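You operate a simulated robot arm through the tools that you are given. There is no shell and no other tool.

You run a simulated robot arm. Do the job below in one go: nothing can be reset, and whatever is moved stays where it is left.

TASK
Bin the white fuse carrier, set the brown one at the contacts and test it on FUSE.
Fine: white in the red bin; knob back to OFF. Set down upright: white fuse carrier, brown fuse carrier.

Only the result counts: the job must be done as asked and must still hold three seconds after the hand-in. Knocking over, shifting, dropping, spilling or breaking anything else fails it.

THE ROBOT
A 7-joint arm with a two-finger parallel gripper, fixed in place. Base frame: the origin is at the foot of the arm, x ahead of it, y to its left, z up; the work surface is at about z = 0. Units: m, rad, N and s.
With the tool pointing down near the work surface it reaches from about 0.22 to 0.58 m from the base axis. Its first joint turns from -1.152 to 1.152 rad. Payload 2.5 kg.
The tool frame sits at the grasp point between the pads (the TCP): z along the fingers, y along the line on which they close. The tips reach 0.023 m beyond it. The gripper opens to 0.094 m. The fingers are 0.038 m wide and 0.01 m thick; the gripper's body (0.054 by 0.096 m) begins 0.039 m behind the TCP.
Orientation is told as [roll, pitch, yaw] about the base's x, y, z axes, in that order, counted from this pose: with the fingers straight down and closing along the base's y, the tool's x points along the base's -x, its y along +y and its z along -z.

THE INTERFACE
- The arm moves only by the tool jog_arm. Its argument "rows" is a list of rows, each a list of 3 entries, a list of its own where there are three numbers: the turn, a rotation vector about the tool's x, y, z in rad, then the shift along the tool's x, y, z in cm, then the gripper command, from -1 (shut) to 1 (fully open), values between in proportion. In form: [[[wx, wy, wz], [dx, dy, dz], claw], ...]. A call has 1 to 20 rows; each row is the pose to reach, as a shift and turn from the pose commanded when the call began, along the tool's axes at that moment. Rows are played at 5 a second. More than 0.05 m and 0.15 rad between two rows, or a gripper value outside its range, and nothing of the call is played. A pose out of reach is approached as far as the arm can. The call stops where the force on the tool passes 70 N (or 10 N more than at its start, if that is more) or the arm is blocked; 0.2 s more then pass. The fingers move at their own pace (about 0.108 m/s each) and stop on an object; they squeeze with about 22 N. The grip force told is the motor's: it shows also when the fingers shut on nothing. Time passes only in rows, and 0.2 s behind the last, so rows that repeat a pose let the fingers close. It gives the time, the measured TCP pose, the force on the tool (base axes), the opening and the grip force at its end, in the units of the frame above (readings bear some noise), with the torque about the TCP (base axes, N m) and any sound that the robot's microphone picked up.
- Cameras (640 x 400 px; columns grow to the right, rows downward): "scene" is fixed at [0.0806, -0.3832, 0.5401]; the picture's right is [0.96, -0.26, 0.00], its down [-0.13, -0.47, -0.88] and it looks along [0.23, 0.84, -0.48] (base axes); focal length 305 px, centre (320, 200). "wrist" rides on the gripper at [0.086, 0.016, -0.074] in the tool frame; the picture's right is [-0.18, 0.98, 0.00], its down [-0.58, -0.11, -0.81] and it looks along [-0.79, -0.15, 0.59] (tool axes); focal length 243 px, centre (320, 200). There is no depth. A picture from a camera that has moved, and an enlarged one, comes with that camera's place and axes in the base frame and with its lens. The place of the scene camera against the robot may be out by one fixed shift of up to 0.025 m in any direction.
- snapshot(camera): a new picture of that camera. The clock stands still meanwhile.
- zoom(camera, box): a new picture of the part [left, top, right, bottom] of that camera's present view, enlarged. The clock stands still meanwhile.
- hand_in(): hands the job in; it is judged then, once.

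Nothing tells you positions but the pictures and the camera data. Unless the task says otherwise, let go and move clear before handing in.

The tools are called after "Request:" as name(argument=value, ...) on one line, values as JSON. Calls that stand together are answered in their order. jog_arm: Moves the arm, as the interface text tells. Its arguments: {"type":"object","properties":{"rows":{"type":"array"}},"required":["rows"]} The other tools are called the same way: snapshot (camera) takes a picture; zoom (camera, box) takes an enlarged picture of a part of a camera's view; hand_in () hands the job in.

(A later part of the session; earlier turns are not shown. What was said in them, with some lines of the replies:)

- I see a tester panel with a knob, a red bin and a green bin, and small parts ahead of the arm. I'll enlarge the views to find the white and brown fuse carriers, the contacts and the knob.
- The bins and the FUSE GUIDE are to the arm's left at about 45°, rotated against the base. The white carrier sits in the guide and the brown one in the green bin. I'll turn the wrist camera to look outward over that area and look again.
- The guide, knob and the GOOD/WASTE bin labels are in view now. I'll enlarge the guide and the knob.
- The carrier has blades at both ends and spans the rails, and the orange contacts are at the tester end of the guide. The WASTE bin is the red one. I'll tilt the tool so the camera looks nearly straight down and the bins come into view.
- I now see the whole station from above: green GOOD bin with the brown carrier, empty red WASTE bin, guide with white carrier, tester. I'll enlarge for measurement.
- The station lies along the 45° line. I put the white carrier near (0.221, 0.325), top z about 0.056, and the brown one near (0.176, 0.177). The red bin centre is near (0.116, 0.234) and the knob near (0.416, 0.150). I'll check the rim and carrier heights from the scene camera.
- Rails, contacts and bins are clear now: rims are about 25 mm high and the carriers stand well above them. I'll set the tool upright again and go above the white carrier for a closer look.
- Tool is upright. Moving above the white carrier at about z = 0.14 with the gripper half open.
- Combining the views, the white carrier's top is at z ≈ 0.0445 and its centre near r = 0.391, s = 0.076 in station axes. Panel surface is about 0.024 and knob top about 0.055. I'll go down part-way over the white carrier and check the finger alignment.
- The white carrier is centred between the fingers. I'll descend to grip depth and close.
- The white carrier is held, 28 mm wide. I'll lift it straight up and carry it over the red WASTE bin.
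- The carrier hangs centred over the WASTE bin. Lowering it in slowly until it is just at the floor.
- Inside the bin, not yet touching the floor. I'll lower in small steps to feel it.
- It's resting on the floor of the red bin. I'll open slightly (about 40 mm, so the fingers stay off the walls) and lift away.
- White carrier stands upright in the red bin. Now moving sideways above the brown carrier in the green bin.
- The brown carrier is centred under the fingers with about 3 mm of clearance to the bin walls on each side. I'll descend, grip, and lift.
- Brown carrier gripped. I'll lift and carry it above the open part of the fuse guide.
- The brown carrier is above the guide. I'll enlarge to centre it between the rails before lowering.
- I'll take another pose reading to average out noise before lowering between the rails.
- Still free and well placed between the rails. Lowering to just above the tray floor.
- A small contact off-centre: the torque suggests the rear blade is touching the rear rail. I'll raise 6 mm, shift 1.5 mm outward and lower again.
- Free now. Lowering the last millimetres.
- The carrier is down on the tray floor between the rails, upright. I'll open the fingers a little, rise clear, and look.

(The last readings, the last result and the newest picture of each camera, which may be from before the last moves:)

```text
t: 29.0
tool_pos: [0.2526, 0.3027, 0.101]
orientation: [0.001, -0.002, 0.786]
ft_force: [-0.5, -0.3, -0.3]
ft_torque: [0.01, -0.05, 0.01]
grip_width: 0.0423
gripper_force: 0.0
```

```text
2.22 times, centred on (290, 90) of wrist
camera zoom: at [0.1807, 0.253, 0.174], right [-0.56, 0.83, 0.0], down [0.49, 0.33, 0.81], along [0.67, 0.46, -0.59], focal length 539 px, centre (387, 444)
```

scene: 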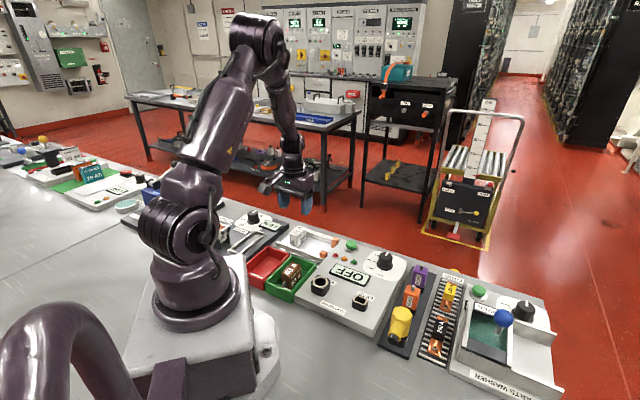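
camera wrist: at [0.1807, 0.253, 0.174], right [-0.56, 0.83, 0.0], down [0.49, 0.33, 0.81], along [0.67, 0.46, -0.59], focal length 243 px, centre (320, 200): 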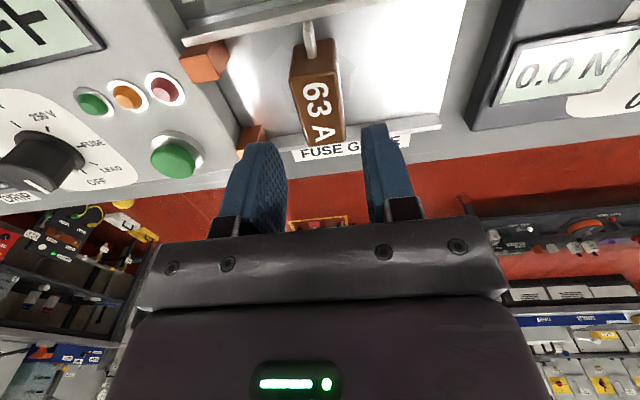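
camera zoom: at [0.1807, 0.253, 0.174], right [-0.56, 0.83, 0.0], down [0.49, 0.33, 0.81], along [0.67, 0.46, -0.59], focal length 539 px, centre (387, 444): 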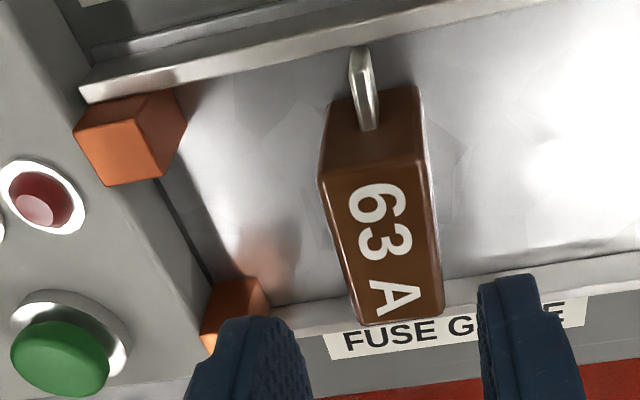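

Brown carrier stands in the guide. I'll close the fingers, go down behind it (away from the contacts) and push it gently along the guide to just short of the contacts.

Request:
jog_arm(rows=[[[0, 0, 0], [0, 2, 0], -1], [[0, 0, 0], [0, 4.1, 0], -1], [[0, 0, 0], [0, 4.1, 2.5], -1], [[0, 0, 0], [0, 4.1, 5], -1], [[0, 0, 0], [0, 4.1, 6.5], -1], [[0, 0, 0], [0, 4.1, 6.9], -1], [[0, 0, 0], [0, 4.1, 6.9], -1]])

Request:
zoom(camera="scene", box=[260, 200, 356, 260])

Request:
snapshot(camera="wrist")

```text
t: 30.6
tool_pos: [0.2246, 0.3318, 0.0316]
orientation: [0.001, -0.002, 0.785]
ft_force: [0.3, -0.1, -0.4]
ft_torque: [0.01, 0.0, 0.02]
grip_width: 0.0
gripper_force: 22.2
```

```text
6.67 times, centred on (308, 230) of scene
camera zoom: at [0.0806, -0.3832, 0.5401], right [0.96, -0.26, 0.0], down [-0.13, -0.47, -0.88], along [0.23, 0.84, -0.48], focal length 2031 px, centre (400, 0)
```

zoom: 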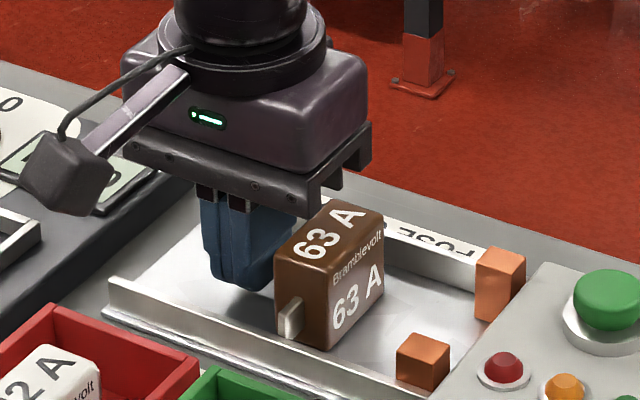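

```text
taken
camera wrist: at [0.1521, 0.2818, 0.1046], right [-0.57, 0.82, 0.0], down [0.49, 0.33, 0.81], along [0.67, 0.46, -0.59], focal length 243 px, centre (320, 200)
```

wrist: 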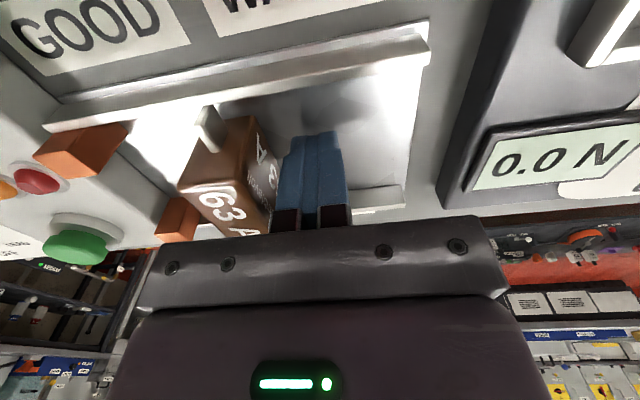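

Fingers are behind the carrier. Pushing slowly towards the contacts.

Request:
jog_arm(rows=[[[0, 0, 0], [0, -0.7, 0], -1], [[0, 0, 0], [0, -1.3, 0], -1], [[0, 0, 0], [0, -1.8, 0], -1], [[0, 0, 0], [0, -2.3, 0], -1], [[0, 0, 0], [0, -2.8, 0], -1], [[0, 0, 0], [0, -3.3, 0], -1], [[0, 0, 0], [0, -3.8, 0], -1], [[0, 0, 0], [0, -4.3, 0], -1], [[0, 0, 0], [0, -4.8, 0], -1], [[0, 0, 0], [0, -5.2, 0], -1], [[0, 0, 0], [0, -5.5, 0], -1], [[0, 0, 0], [0, -5.5, 0], -1]])

Request:
zoom(camera="scene", box=[270, 210, 366, 270])

Request:
zoom(camera="wrist", box=[160, 0, 420, 240])

```text
t: 33.2
tool_pos: [0.263, 0.2949, 0.0313]
orientation: [0.0, -0.002, 0.786]
ft_force: [0.7, -0.2, 0.6]
ft_torque: [0.01, 0.03, 0.01]
grip_width: 0.0
gripper_force: 21.8
```

```text
6.67 times, centred on (318, 240) of scene
camera zoom: at [0.0806, -0.3832, 0.5401], right [0.96, -0.26, 0.0], down [-0.13, -0.47, -0.88], along [0.23, 0.84, -0.48], focal length 2031 px, centre (333, -67)
```

zoom: 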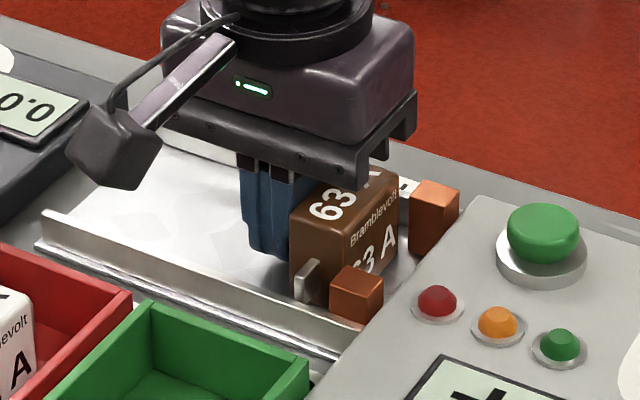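

```text
1.67 times, centred on (290, 120) of wrist
camera zoom: at [0.1903, 0.2442, 0.1043], right [-0.56, 0.83, 0.0], down [0.49, 0.33, 0.81], along [0.67, 0.46, -0.59], focal length 404 px, centre (370, 333)
```

zoom: 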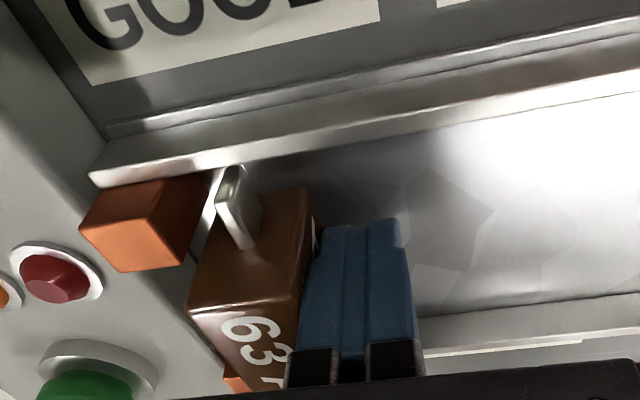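

The carrier slides freely with about 15 mm left. Continuing in small steps, watching the force.

Request:
jog_arm(rows=[[[0, 0, 0], [0, -0.2, 0], -1], [[0, 0, 0], [0, -0.4, 0], -1], [[0, 0, 0], [0, -0.6, 0], -1], [[0, 0, 0], [0, -0.8, 0], -1], [[0, 0, 0], [0, -1.0, 0], -1], [[0, 0, 0], [0, -1.0, 0], -1]])

Request:
zoom(camera="wrist", box=[160, 0, 420, 240])

```text
t: 34.6
tool_pos: [0.2689, 0.2852, 0.0316]
orientation: [0.0, -0.001, 0.786]
ft_force: [0.3, 0.7, 0.3]
ft_torque: [0.02, -0.01, 0.0]
grip_width: 0.0001
gripper_force: 21.4
```

```text
1.67 times, centred on (290, 120) of wrist
camera zoom: at [0.197, 0.2361, 0.104], right [-0.56, 0.83, 0.0], down [0.49, 0.33, 0.81], along [0.67, 0.46, -0.59], focal length 404 px, centre (370, 333)
```

zoom: 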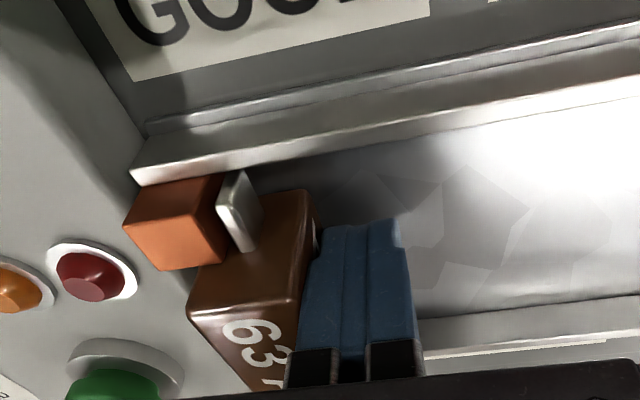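

The blade is now almost at the rear contact. A few more 1 mm steps.

Request:
jog_arm(rows=[[[0, 0, 0], [0, -0.1, 0], -1], [[0, 0, 0], [0, -0.2, 0], -1], [[0, 0, 0], [0, -0.3, 0], -1], [[0, 0, 0], [0, -0.3, 0], -1]])

Request:
zoom(camera="wrist", box=[160, 0, 420, 240])

Request:
zoom(camera="scene", box=[280, 215, 376, 275])

```text
t: 35.6
tool_pos: [0.2714, 0.2845, 0.0316]
orientation: [0.002, -0.001, 0.787]
ft_force: [-4.8, 2.4, 2.4]
ft_torque: [-0.02, -0.06, -0.04]
grip_width: 0.0
gripper_force: 21.6
```

```text
1.67 times, centred on (290, 120) of wrist
camera zoom: at [0.1991, 0.2345, 0.1047], right [-0.57, 0.82, 0.0], down [0.49, 0.33, 0.81], along [0.67, 0.46, -0.59], focal length 404 px, centre (370, 333)
```

zoom: 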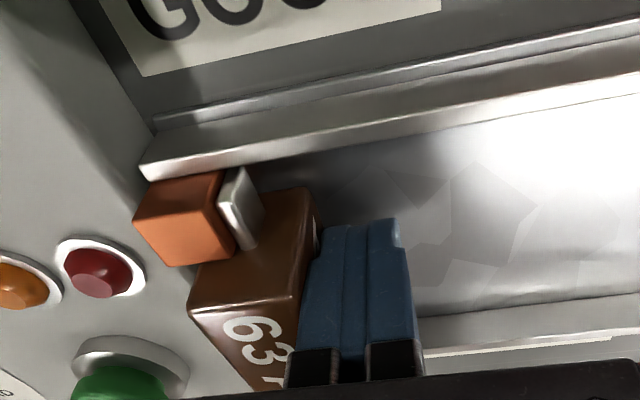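

```text
6.67 times, centred on (328, 245) of scene
camera zoom: at [0.0806, -0.3832, 0.5401], right [0.96, -0.26, 0.0], down [-0.13, -0.47, -0.88], along [0.23, 0.84, -0.48], focal length 2031 px, centre (267, -100)
```

zoom: 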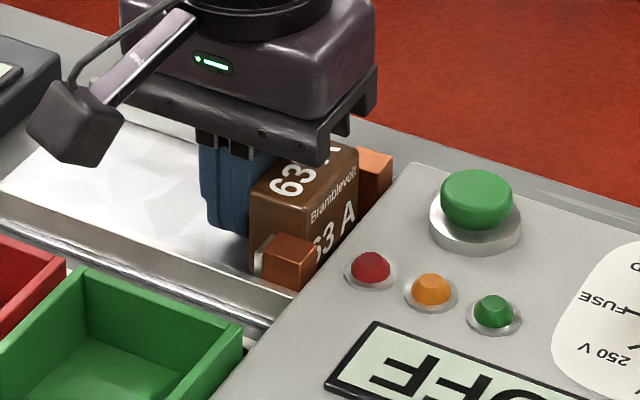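

Contact reached (about 5 N along the guide). I'll press one more millimetre to seat both blades, then back off and rise.

Request:
jog_arm(rows=[[[0, 0, 0], [0, -0.1, 0], -1], [[0, 0, 0], [0, -0.15, 0], -1], [[0, 0, 0], [0, -0.15, 0], -1]])

Request:
jog_arm(rows=[[[0, 0, 0], [0, 0.5, 0], -1], [[0, 0, 0], [0, 1.2, 0], -1], [[0, 0, 0], [0, 1.8, -1], -1], [[0, 0, 0], [0, 1.8, -4], -1], [[0, 0, 0], [0, 1.8, -8], -1], [[0, 0, 0], [0, 1.8, -12], -1], [[0, 0, 0], [0, 1.8, -12], -1]])

Request:
snapshot(camera="wrist")

Request:
zoom(camera="scene", box=[280, 215, 376, 275])

```text
t: 36.4
tool_pos: [0.2709, 0.2843, 0.0325]
orientation: [0.001, -0.001, 0.786]
ft_force: [-11.7, 12.3, -0.9]
ft_torque: [-0.05, -0.06, -0.03]
grip_width: 0.0
gripper_force: 21.6
```

```text
t: 38.0
tool_pos: [0.2588, 0.2965, 0.1519]
orientation: [0.0, -0.003, 0.786]
ft_force: [-0.5, -0.1, 0.5]
ft_torque: [-0.03, -0.02, 0.03]
grip_width: 0.0
gripper_force: 21.8
```

```text
taken
camera wrist: at [0.1869, 0.2468, 0.2246], right [-0.57, 0.82, 0.0], down [0.49, 0.33, 0.81], along [0.67, 0.46, -0.59], focal length 243 px, centre (320, 200)
```

wrist: 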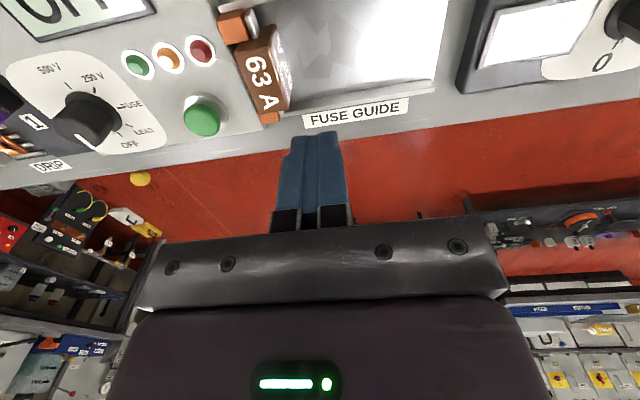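

```text
6.67 times, centred on (328, 245) of scene
camera zoom: at [0.0806, -0.3832, 0.5401], right [0.96, -0.26, 0.0], down [-0.13, -0.47, -0.88], along [0.23, 0.84, -0.48], focal length 2031 px, centre (267, -100)
```

zoom: 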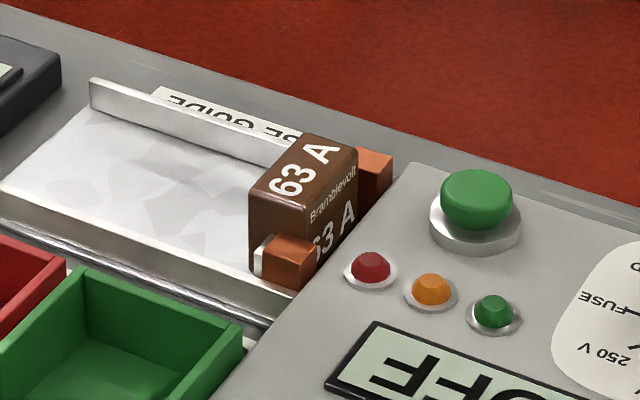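

The brown carrier stands upright against both contacts. Next I go above the knob (about (0.415, 0.151)), turning the gripper so it can then turn the knob 90° from OFF to FUSE.

Request:
jog_arm(rows=[[[0, 0, 0.13], [-0.1, -2.4, 0], 0.2], [[0, 0, 0.26], [-0.2, -4.8, 0], 0.2], [[0, 0, 0.39], [-0.3, -7.2, 0], 0.2], [[0, 0, 0.52], [-0.4, -9.6, 0], 0.2], [[0, 0, 0.65], [-0.5, -12, 0], 0.2], [[0, 0, 0.78], [-0.6, -14.4, 0.5], 0.2], [[0, 0, 0.91], [-0.7, -16.8, 1], 0.2], [[0, 0, 1.04], [-0.74, -19.2, 1.5], 0.2], [[0, 0, 1.17], [-0.74, -21.3, 2.2], 0.2], [[0, 0, 1.186], [-0.74, -21.3, 2.2], 0.2], [[0, 0, 1.186], [-0.74, -21.3, 2.2], 0.2]])

Request:
snapshot(camera="wrist")

Request:
zoom(camera="scene", box=[320, 200, 440, 300])

```text
t: 40.4
tool_pos: [0.4165, 0.1508, 0.129]
orientation: [0.001, 0.002, -0.4]
ft_force: [0.1, 0.5, -0.4]
ft_torque: [0.0, -0.01, -0.01]
grip_width: 0.0564
gripper_force: 0.1
```

```text
taken
camera wrist: at [0.343, 0.1992, 0.2021], right [0.55, 0.83, 0.0], down [0.49, -0.33, 0.81], along [0.67, -0.45, -0.59], focal length 243 px, centre (320, 200)
```

wrist: 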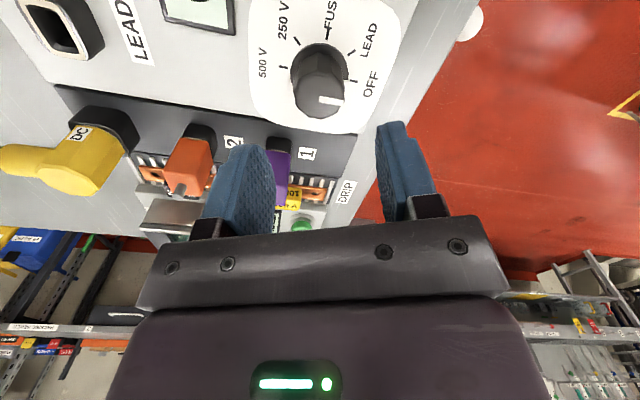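

```text
4.00 times, centred on (380, 250) of scene
camera zoom: at [0.0806, -0.3832, 0.5401], right [0.96, -0.26, 0.0], down [-0.13, -0.47, -0.88], along [0.23, 0.84, -0.48], focal length 1218 px, centre (80, 0)
```

zoom: 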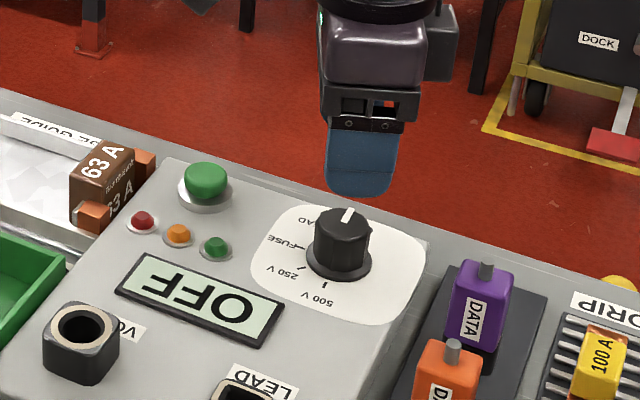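

The knob is right under the gripper with its pointer at OFF. I'll descend and close on it, keeping the tips clear of the panel.

Request:
jog_arm(rows=[[[0, 0, 0], [0, 0, 2.5], 0.2], [[0, 0, 0], [0, 0, 4.5], 0.2], [[0, 0, 0], [0, 0, 6], 0.2], [[0, 0, 0], [0, 0, 7.1], 0.2], [[0, 0, 0], [0, 0, 7.1], 0.2]])

Request:
zoom(camera="scene", box=[340, 210, 430, 285])

Request:
snapshot(camera="wrist")

```text
t: 41.6
tool_pos: [0.4171, 0.1501, 0.0584]
orientation: [0.001, -0.001, -0.399]
ft_force: [-0.4, 0.0, 0.3]
ft_torque: [0.0, -0.03, -0.02]
grip_width: 0.0567
gripper_force: 0.1
```

```text
5.33 times, centred on (385, 248) of scene
camera zoom: at [0.0806, -0.3832, 0.5401], right [0.96, -0.26, 0.0], down [-0.13, -0.47, -0.88], along [0.23, 0.84, -0.48], focal length 1625 px, centre (-27, -53)
```

zoom: 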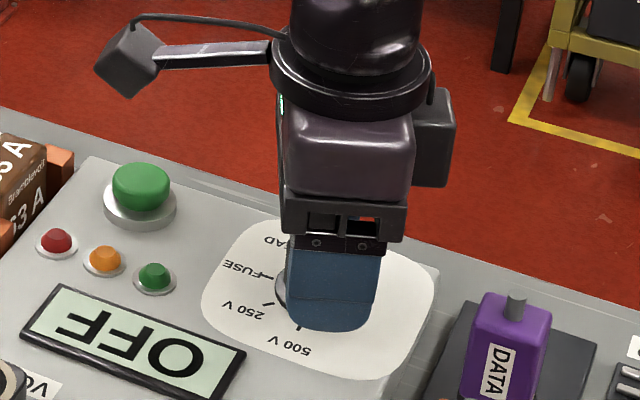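

```text
taken
camera wrist: at [0.3435, 0.1988, 0.1318], right [0.55, 0.83, 0.0], down [0.49, -0.33, 0.81], along [0.67, -0.44, -0.59], focal length 243 px, centre (320, 200)
```

wrist: 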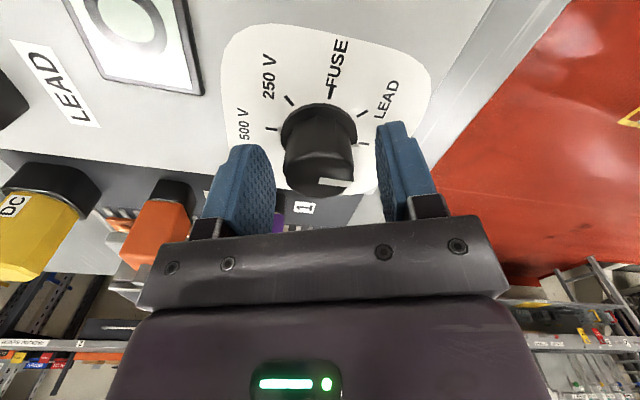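

Knob sits between the fingers. Closing on it.

Request:
jog_arm(rows=[[[0, 0, 0], [0, 0, 0], -0.2], [[0, 0, 0], [0, 0, 0], -0.5], [[0, 0, 0], [0, 0, 0], -0.5], [[0, 0, 0], [0, 0, 0], -0.5]])

```text
t: 42.6
tool_pos: [0.4154, 0.1508, 0.0578]
orientation: [0.001, 0.0, -0.4]
ft_force: [1.7, -0.7, -1.6]
ft_torque: [-0.45, 0.39, 0.01]
grip_width: 0.0337
gripper_force: 45.1
```

Gripped the knob (34 mm). Turning it 90° counter-clockwise seen from above, from OFF past LEAD to FUSE.

Request:
jog_arm(rows=[[[0, 0, -0.13], [0, 0, 0], -0.5], [[0, 0, -0.26], [0, 0, 0], -0.5], [[0, 0, -0.39], [0, 0, 0], -0.5], [[0, 0, -0.52], [0, 0, 0], -0.5], [[0, 0, -0.65], [0, 0, 0], -0.5], [[0, 0, -0.78], [0, 0, 0], -0.5], [[0, 0, -0.91], [0, 0, 0], -0.5], [[0, 0, -1.04], [0, 0, 0], -0.5], [[0, 0, -1.17], [0, 0, 0], -0.5], [[0, 0, -1.3], [0, 0, 0], -0.5], [[0, 0, -1.43], [0, 0, 0], -0.5], [[0, 0, -1.571], [0, 0, 0], -0.5], [[0, 0, -1.571], [0, 0, 0], -0.5]])

Request:
snapshot(camera="wrist")

Request:
zoom(camera="scene", box=[310, 200, 430, 300])

```text
t: 45.4
tool_pos: [0.4157, 0.1503, 0.0585]
orientation: [-0.001, -0.001, 1.172]
ft_force: [0.9, -7.3, 10.2]
ft_torque: [0.98, 0.02, 0.01]
grip_width: 0.0336
gripper_force: 44.9
```

```text
taken
camera wrist: at [0.368, 0.077, 0.1318], right [-0.83, 0.55, 0.0], down [0.32, 0.49, 0.81], along [0.45, 0.67, -0.59], focal length 243 px, centre (320, 200)
```

wrist: 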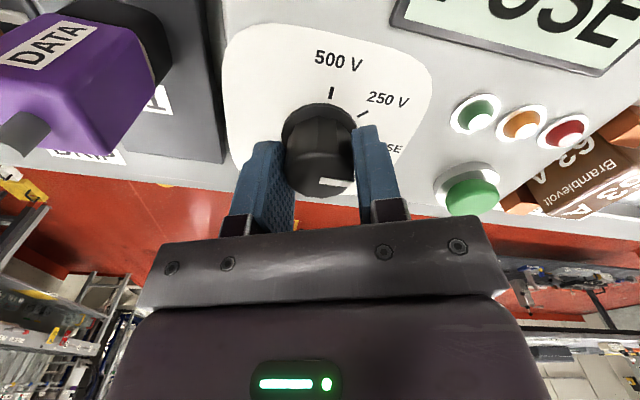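

```text
4.00 times, centred on (370, 250) of scene
camera zoom: at [0.0805, -0.3832, 0.5401], right [0.96, -0.26, 0.0], down [-0.13, -0.47, -0.88], along [0.23, 0.84, -0.48], focal length 1218 px, centre (120, 0)
```

zoom: 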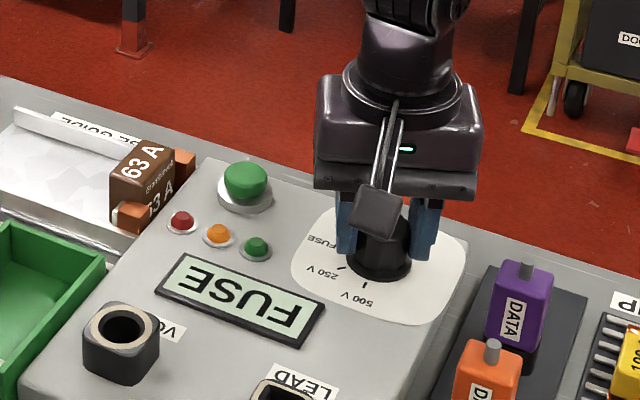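

The display shows FUSE. No lamp is lit yet, so the green button must start the test. I'll let go of the knob and rise.

Request:
jog_arm(rows=[[[0, 0, 0], [0, 0, 0], -0.1], [[0, 0, 0], [0, 0, 0], 0.2], [[0, 0, 0], [0, 0, 0], 0.2], [[0, 0, 0], [0, 0, -2], 0.2], [[0, 0, 0], [0, 0, -4.5], 0.2], [[0, 0, 0], [0, 0, -7], 0.2], [[0, 0, 0], [0, 0, -7], 0.2]])

Request:
zoom(camera="scene", box=[310, 200, 430, 300])

Request:
snapshot(camera="wrist")

```text
t: 47.0
tool_pos: [0.4174, 0.1492, 0.1262]
orientation: [0.0, -0.003, 1.17]
ft_force: [1.2, 0.6, -0.1]
ft_torque: [-0.05, 0.0, 0.02]
grip_width: 0.0565
gripper_force: 0.1
```

```text
4.00 times, centred on (370, 250) of scene
camera zoom: at [0.0806, -0.3832, 0.5401], right [0.96, -0.26, 0.0], down [-0.13, -0.47, -0.88], along [0.23, 0.84, -0.48], focal length 1218 px, centre (120, 0)
```

zoom: 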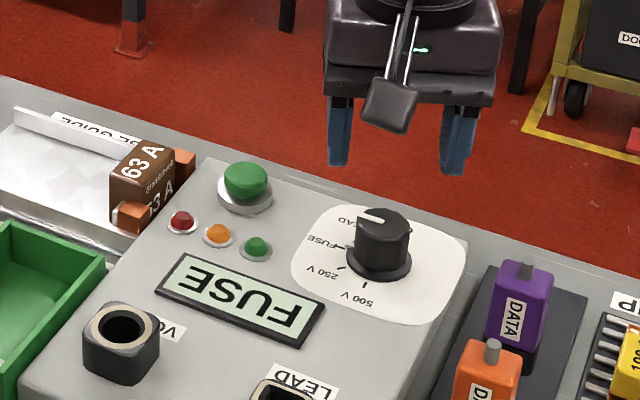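

```text
taken
camera wrist: at [0.3681, 0.0763, 0.1996], right [-0.83, 0.55, 0.0], down [0.33, 0.49, 0.81], along [0.45, 0.67, -0.59], focal length 243 px, centre (320, 200)
```

wrist: 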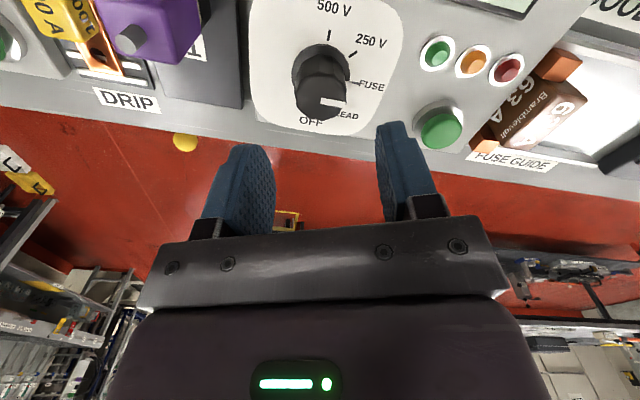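

The knob points at FUSE. Going above the green button with closed fingers.

Request:
jog_arm(rows=[[[0, 0, 0], [-1.3, 2.2, 0], -1], [[0, 0, 0], [-2.6, 4.4, 0], -1], [[0, 0, 0], [-3.9, 6.6, 0], -1], [[0, 0, 0], [-5.15, 8.86, 1], -1], [[0, 0, 0], [-5.15, 8.86, 3], -1], [[0, 0, 0], [-5.15, 8.86, 4], -1], [[0, 0, 0], [-5.15, 8.86, 4], -1]])

Request:
snapshot(camera="wrist")

Request:
zoom(camera="scene", box=[310, 200, 430, 300])

```text
t: 48.6
tool_pos: [0.3527, 0.2324, 0.0879]
orientation: [-0.001, -0.002, 1.169]
ft_force: [-0.4, -0.6, -0.4]
ft_torque: [-0.01, 0.01, -0.01]
grip_width: 0.0002
gripper_force: 21.6
```

```text
taken
camera wrist: at [0.3059, 0.1585, 0.1614], right [-0.83, 0.55, 0.0], down [0.33, 0.49, 0.81], along [0.45, 0.67, -0.59], focal length 243 px, centre (320, 200)
```

wrist: 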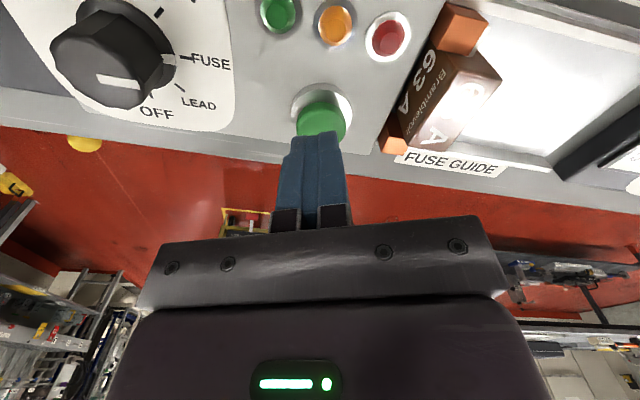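

```text
4.00 times, centred on (370, 250) of scene
camera zoom: at [0.0806, -0.3832, 0.5401], right [0.96, -0.26, 0.0], down [-0.13, -0.47, -0.88], along [0.23, 0.84, -0.48], focal length 1218 px, centre (120, 0)
```

zoom: 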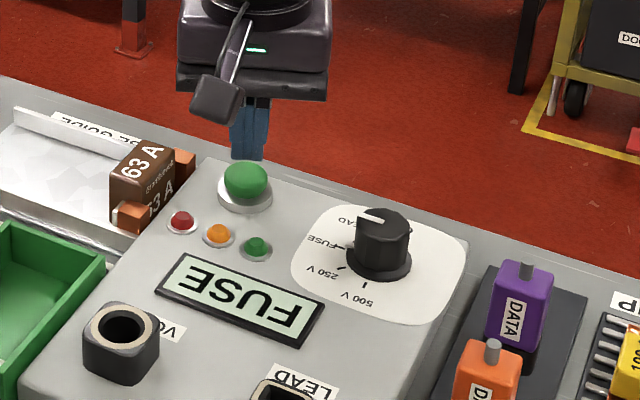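

Fingertips are right over the button. Pressing down in small steps.

Request:
jog_arm(rows=[[[0, 0, 0], [0, 0, 1.2], -1], [[0, 0, 0], [0, 0, 2.0], -1], [[0, 0, 0], [0, 0, 2.3], -1], [[0, 0, 0], [0, 0, 2.5], -1], [[0, 0, 0], [0, 0, 2.5], -1]])

```text
t: 49.8
tool_pos: [0.3543, 0.2322, 0.0639]
orientation: [-0.001, -0.002, 1.172]
ft_force: [-0.4, 0.1, 1.9]
ft_torque: [-0.04, -0.01, -0.04]
grip_width: 0.0
gripper_force: 22.3
heard: click
```

A click was heard. Checking the display and lamps.

Request:
zoom(camera="scene", box=[310, 200, 430, 300])

```text
4.00 times, centred on (370, 250) of scene
camera zoom: at [0.0806, -0.3832, 0.5401], right [0.96, -0.26, 0.0], down [-0.13, -0.47, -0.88], along [0.23, 0.84, -0.48], focal length 1218 px, centre (120, 0)
```

zoom: 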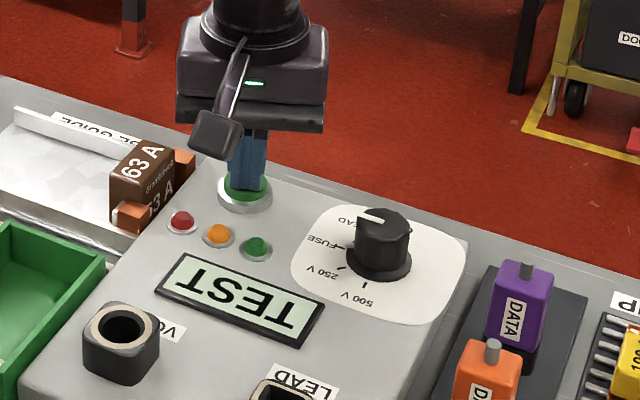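

The display shows TEST. I'll hold a moment and watch for the result.

Request:
jog_arm(rows=[[[0, 0, 0], [0, 0, 0], -1], [[0, 0, 0], [0, 0, 0], -1], [[0, 0, 0], [0, 0, 0], -1], [[0, 0, 0], [0, 0, 0], -1], [[0, 0, 0], [0, 0, 0], -1]])

Request:
zoom(camera="scene", box=[310, 200, 430, 300])

```text
t: 51.0
tool_pos: [0.353, 0.2329, 0.0637]
orientation: [-0.002, -0.003, 1.171]
ft_force: [-0.5, 1.1, 3.2]
ft_torque: [0.04, 0.02, -0.04]
grip_width: 0.0
gripper_force: 21.6
```

```text
4.00 times, centred on (370, 250) of scene
camera zoom: at [0.0806, -0.3832, 0.5401], right [0.96, -0.26, 0.0], down [-0.13, -0.47, -0.88], along [0.23, 0.84, -0.48], focal length 1218 px, centre (120, 0)
```

zoom: 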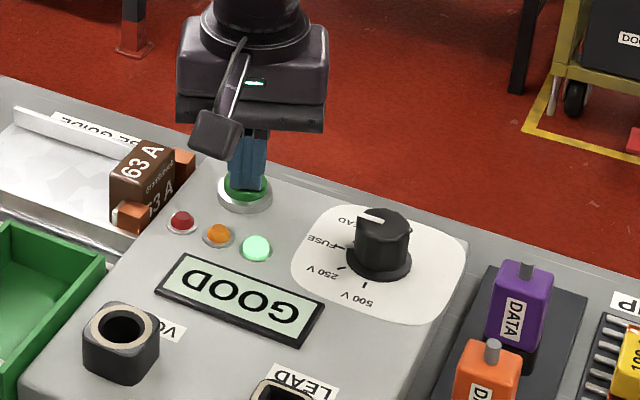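

The result is GOOD with the green lamp lit. I'll come off the button and go back above the knob.

Request:
jog_arm(rows=[[[0, 0, 0], [0, 0, -1.5], -1], [[0, 0, 0], [0, 0, -4], -1], [[0, 0, 0], [0, 0, -6.5], -1], [[0, 0, 0], [1.3, -2.2, -6.5], -0.5], [[0, 0, 0], [2.6, -4.4, -6.5], 0], [[0, 0, 0], [3.9, -6.6, -6.5], 0.2], [[0, 0, 0], [5.15, -8.86, -6.5], 0.2], [[0, 0, 0], [5.15, -8.86, -6.5], 0.2]])

Request:
zoom(camera="scene", box=[310, 200, 430, 300])

Request:
snapshot(camera="wrist")

```text
t: 52.8
tool_pos: [0.4155, 0.1489, 0.1299]
orientation: [0.0, -0.003, 1.17]
ft_force: [-0.1, -0.2, -0.5]
ft_torque: [-0.01, -0.02, 0.01]
grip_width: 0.0565
gripper_force: 0.0
```

```text
4.00 times, centred on (370, 250) of scene
camera zoom: at [0.0806, -0.3832, 0.5401], right [0.96, -0.26, 0.0], down [-0.13, -0.47, -0.88], along [0.23, 0.84, -0.48], focal length 1218 px, centre (120, 0)
```

zoom: 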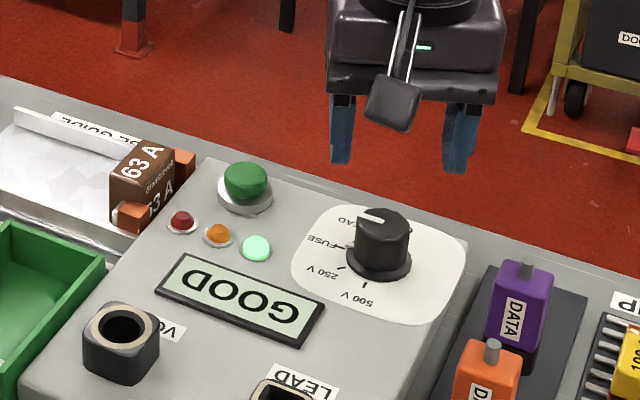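

```text
taken
camera wrist: at [0.369, 0.0753, 0.2017], right [-0.83, 0.55, 0.0], down [0.33, 0.49, 0.81], along [0.45, 0.67, -0.59], focal length 243 px, centre (320, 200)
```

wrist: 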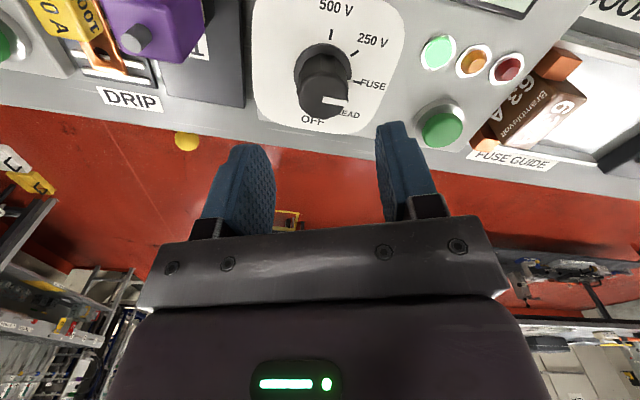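

The GOOD result holds. Descending on the knob and gripping it again.

Request:
jog_arm(rows=[[[0, 0, 0], [0, 0, 2.5], 0.2], [[0, 0, 0], [0, 0, 4.5], 0.2], [[0, 0, 0], [0, 0, 6], 0.2], [[0, 0, 0], [0, 0, 7], 0.2], [[0, 0, 0], [0, 0, 7], 0.2], [[0, 0, 0], [0, 0, 7], -0.2], [[0, 0, 0], [0, 0, 7], -0.5], [[0, 0, 0], [0, 0, 7], -0.5], [[0, 0, 0], [0, 0, 7], -0.5]])

```text
t: 54.8
tool_pos: [0.4158, 0.15, 0.0572]
orientation: [0.001, -0.001, 1.172]
ft_force: [1.7, 1.9, -1.7]
ft_torque: [-0.04, 0.62, 0.01]
grip_width: 0.0334
gripper_force: 44.9
```

Gripped. Turning back 90° clockwise to OFF.

Request:
jog_arm(rows=[[[0, 0, 0.13], [0, 0, 0], -0.5], [[0, 0, 0.26], [0, 0, 0], -0.5], [[0, 0, 0.39], [0, 0, 0], -0.5], [[0, 0, 0.52], [0, 0, 0], -0.5], [[0, 0, 0.65], [0, 0, 0], -0.5], [[0, 0, 0.78], [0, 0, 0], -0.5], [[0, 0, 0.91], [0, 0, 0], -0.5], [[0, 0, 1.04], [0, 0, 0], -0.5], [[0, 0, 1.17], [0, 0, 0], -0.5], [[0, 0, 1.3], [0, 0, 0], -0.5], [[0, 0, 1.43], [0, 0, 0], -0.5], [[0, 0, 1.571], [0, 0, 0], -0.5], [[0, 0, 1.571], [0, 0, 0], -0.5]])

Request:
zoom(camera="scene", box=[310, 200, 430, 300])

Request:
snapshot(camera="wrist")

```text
t: 57.6
tool_pos: [0.416, 0.1494, 0.0588]
orientation: [0.001, 0.002, -0.4]
ft_force: [-5.2, -4.9, -2.9]
ft_torque: [0.54, 0.42, 0.62]
grip_width: 0.0337
gripper_force: 44.7
```

```text
4.00 times, centred on (370, 250) of scene
camera zoom: at [0.0806, -0.3832, 0.5401], right [0.96, -0.26, 0.0], down [-0.13, -0.47, -0.88], along [0.23, 0.84, -0.48], focal length 1218 px, centre (120, 0)
```

zoom: 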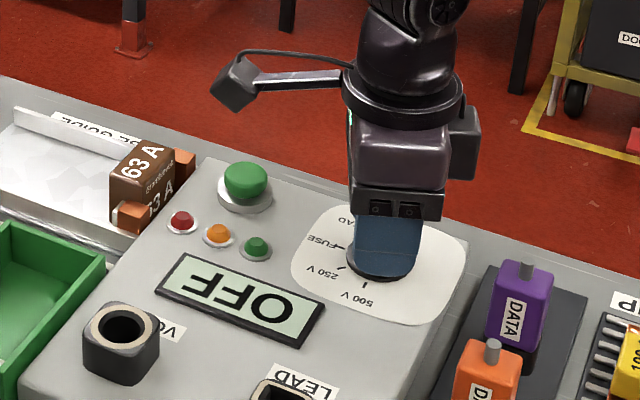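

```text
taken
camera wrist: at [0.3431, 0.199, 0.1324], right [0.55, 0.83, 0.0], down [0.49, -0.33, 0.81], along [0.67, -0.45, -0.59], focal length 243 px, centre (320, 200)
```

wrist: 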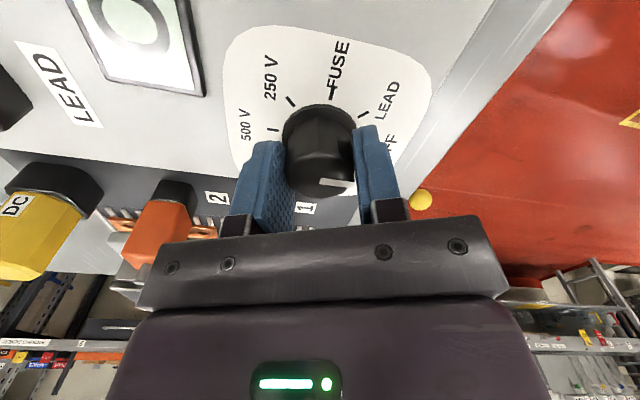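

The display reads OFF. I'll release the knob, rise clear and check everything.

Request:
jog_arm(rows=[[[0, 0, 0], [0, 0, 0], -0.1], [[0, 0, 0], [0, 0, 0], 0.2], [[0, 0, 0], [0, 0, 0], 0.2], [[0, 0, 0], [0, 0, -2], 0.2], [[0, 0, 0], [0, 0, -4.5], 0.2], [[0, 0, 0], [0, 0, -8], 0.2], [[0, 0, 0], [0, 0, -12], 0.2], [[0, 0, 0], [0, 0, -16], 0.2], [[0, 0, 0], [0, 0, -16], 0.2]])

Request:
zoom(camera="scene", box=[240, 200, 430, 320])

Request:
snapshot(camera="wrist")

Request:
snapshot(camera="scene")

```text
t: 59.6
tool_pos: [0.4164, 0.1492, 0.2191]
orientation: [0.002, 0.0, -0.4]
ft_force: [0.0, -0.2, 1.0]
ft_torque: [0.05, 0.02, 0.02]
grip_width: 0.0565
gripper_force: 0.1
```

```text
3.33 times, centred on (335, 260) of scene
camera zoom: at [0.0806, -0.3832, 0.5401], right [0.96, -0.26, 0.0], down [-0.13, -0.47, -0.88], along [0.23, 0.84, -0.48], focal length 1015 px, centre (270, 0)
```

zoom: 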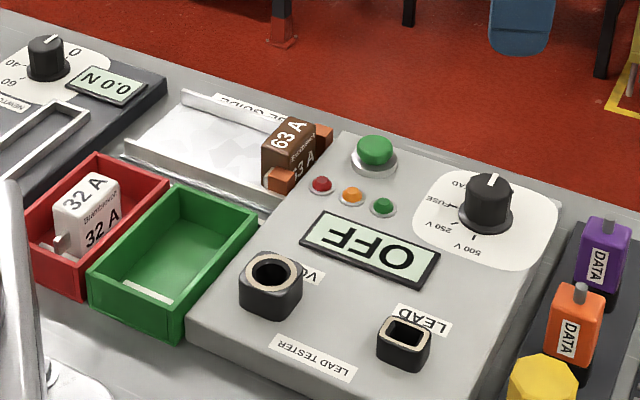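

```text
taken
camera wrist: at [0.3432, 0.1977, 0.2927], right [0.55, 0.83, 0.0], down [0.49, -0.33, 0.81], along [0.67, -0.44, -0.59], focal length 243 px, centre (320, 200)
```

wrist: 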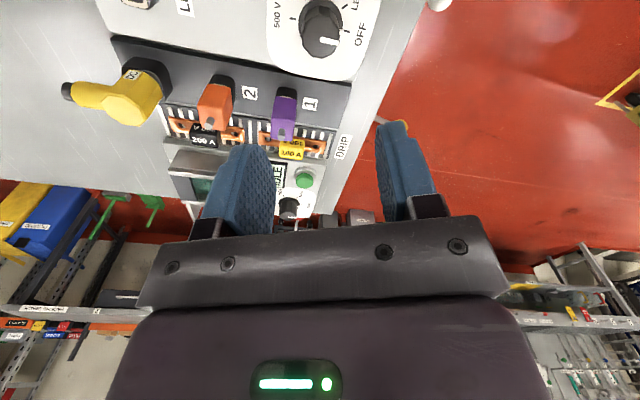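

```text
taken
```

scene: 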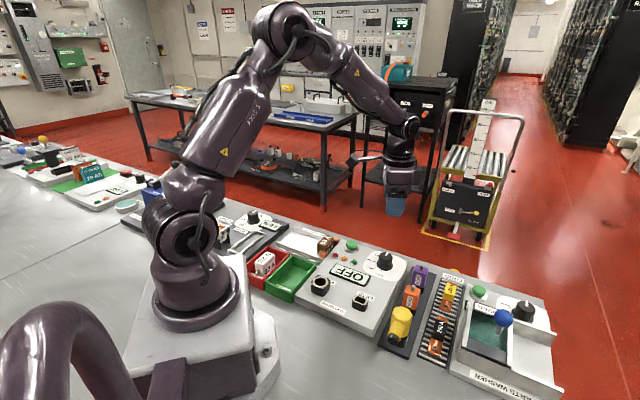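

The white carrier is upright in the red bin and the brown one is upright at the contacts. The brown one tested GOOD on FUSE, the knob is back at OFF and the arm is clear. Handing in.

Request:
hand_in()

```text
The job is handed in.
```

The job is done and handed in; the tool confirmed receipt but gave no verdict.

- **White carrier:** upright in the red WASTE bin.
- **Brown carrier:** upright in the fuse guide, pushed up against both contacts. While I was lowering it, one blade briefly touched a rail at about 12 N. I lifted it and set it down again slightly further out.
- **Test:** with the knob on FUSE I pressed the green button. The display went to TEST, then GOOD, with the green lamp lit.
- **End state:** the knob is back at OFF, the display reads OFF, and the arm is clear. The final pictures show nothing else moved.
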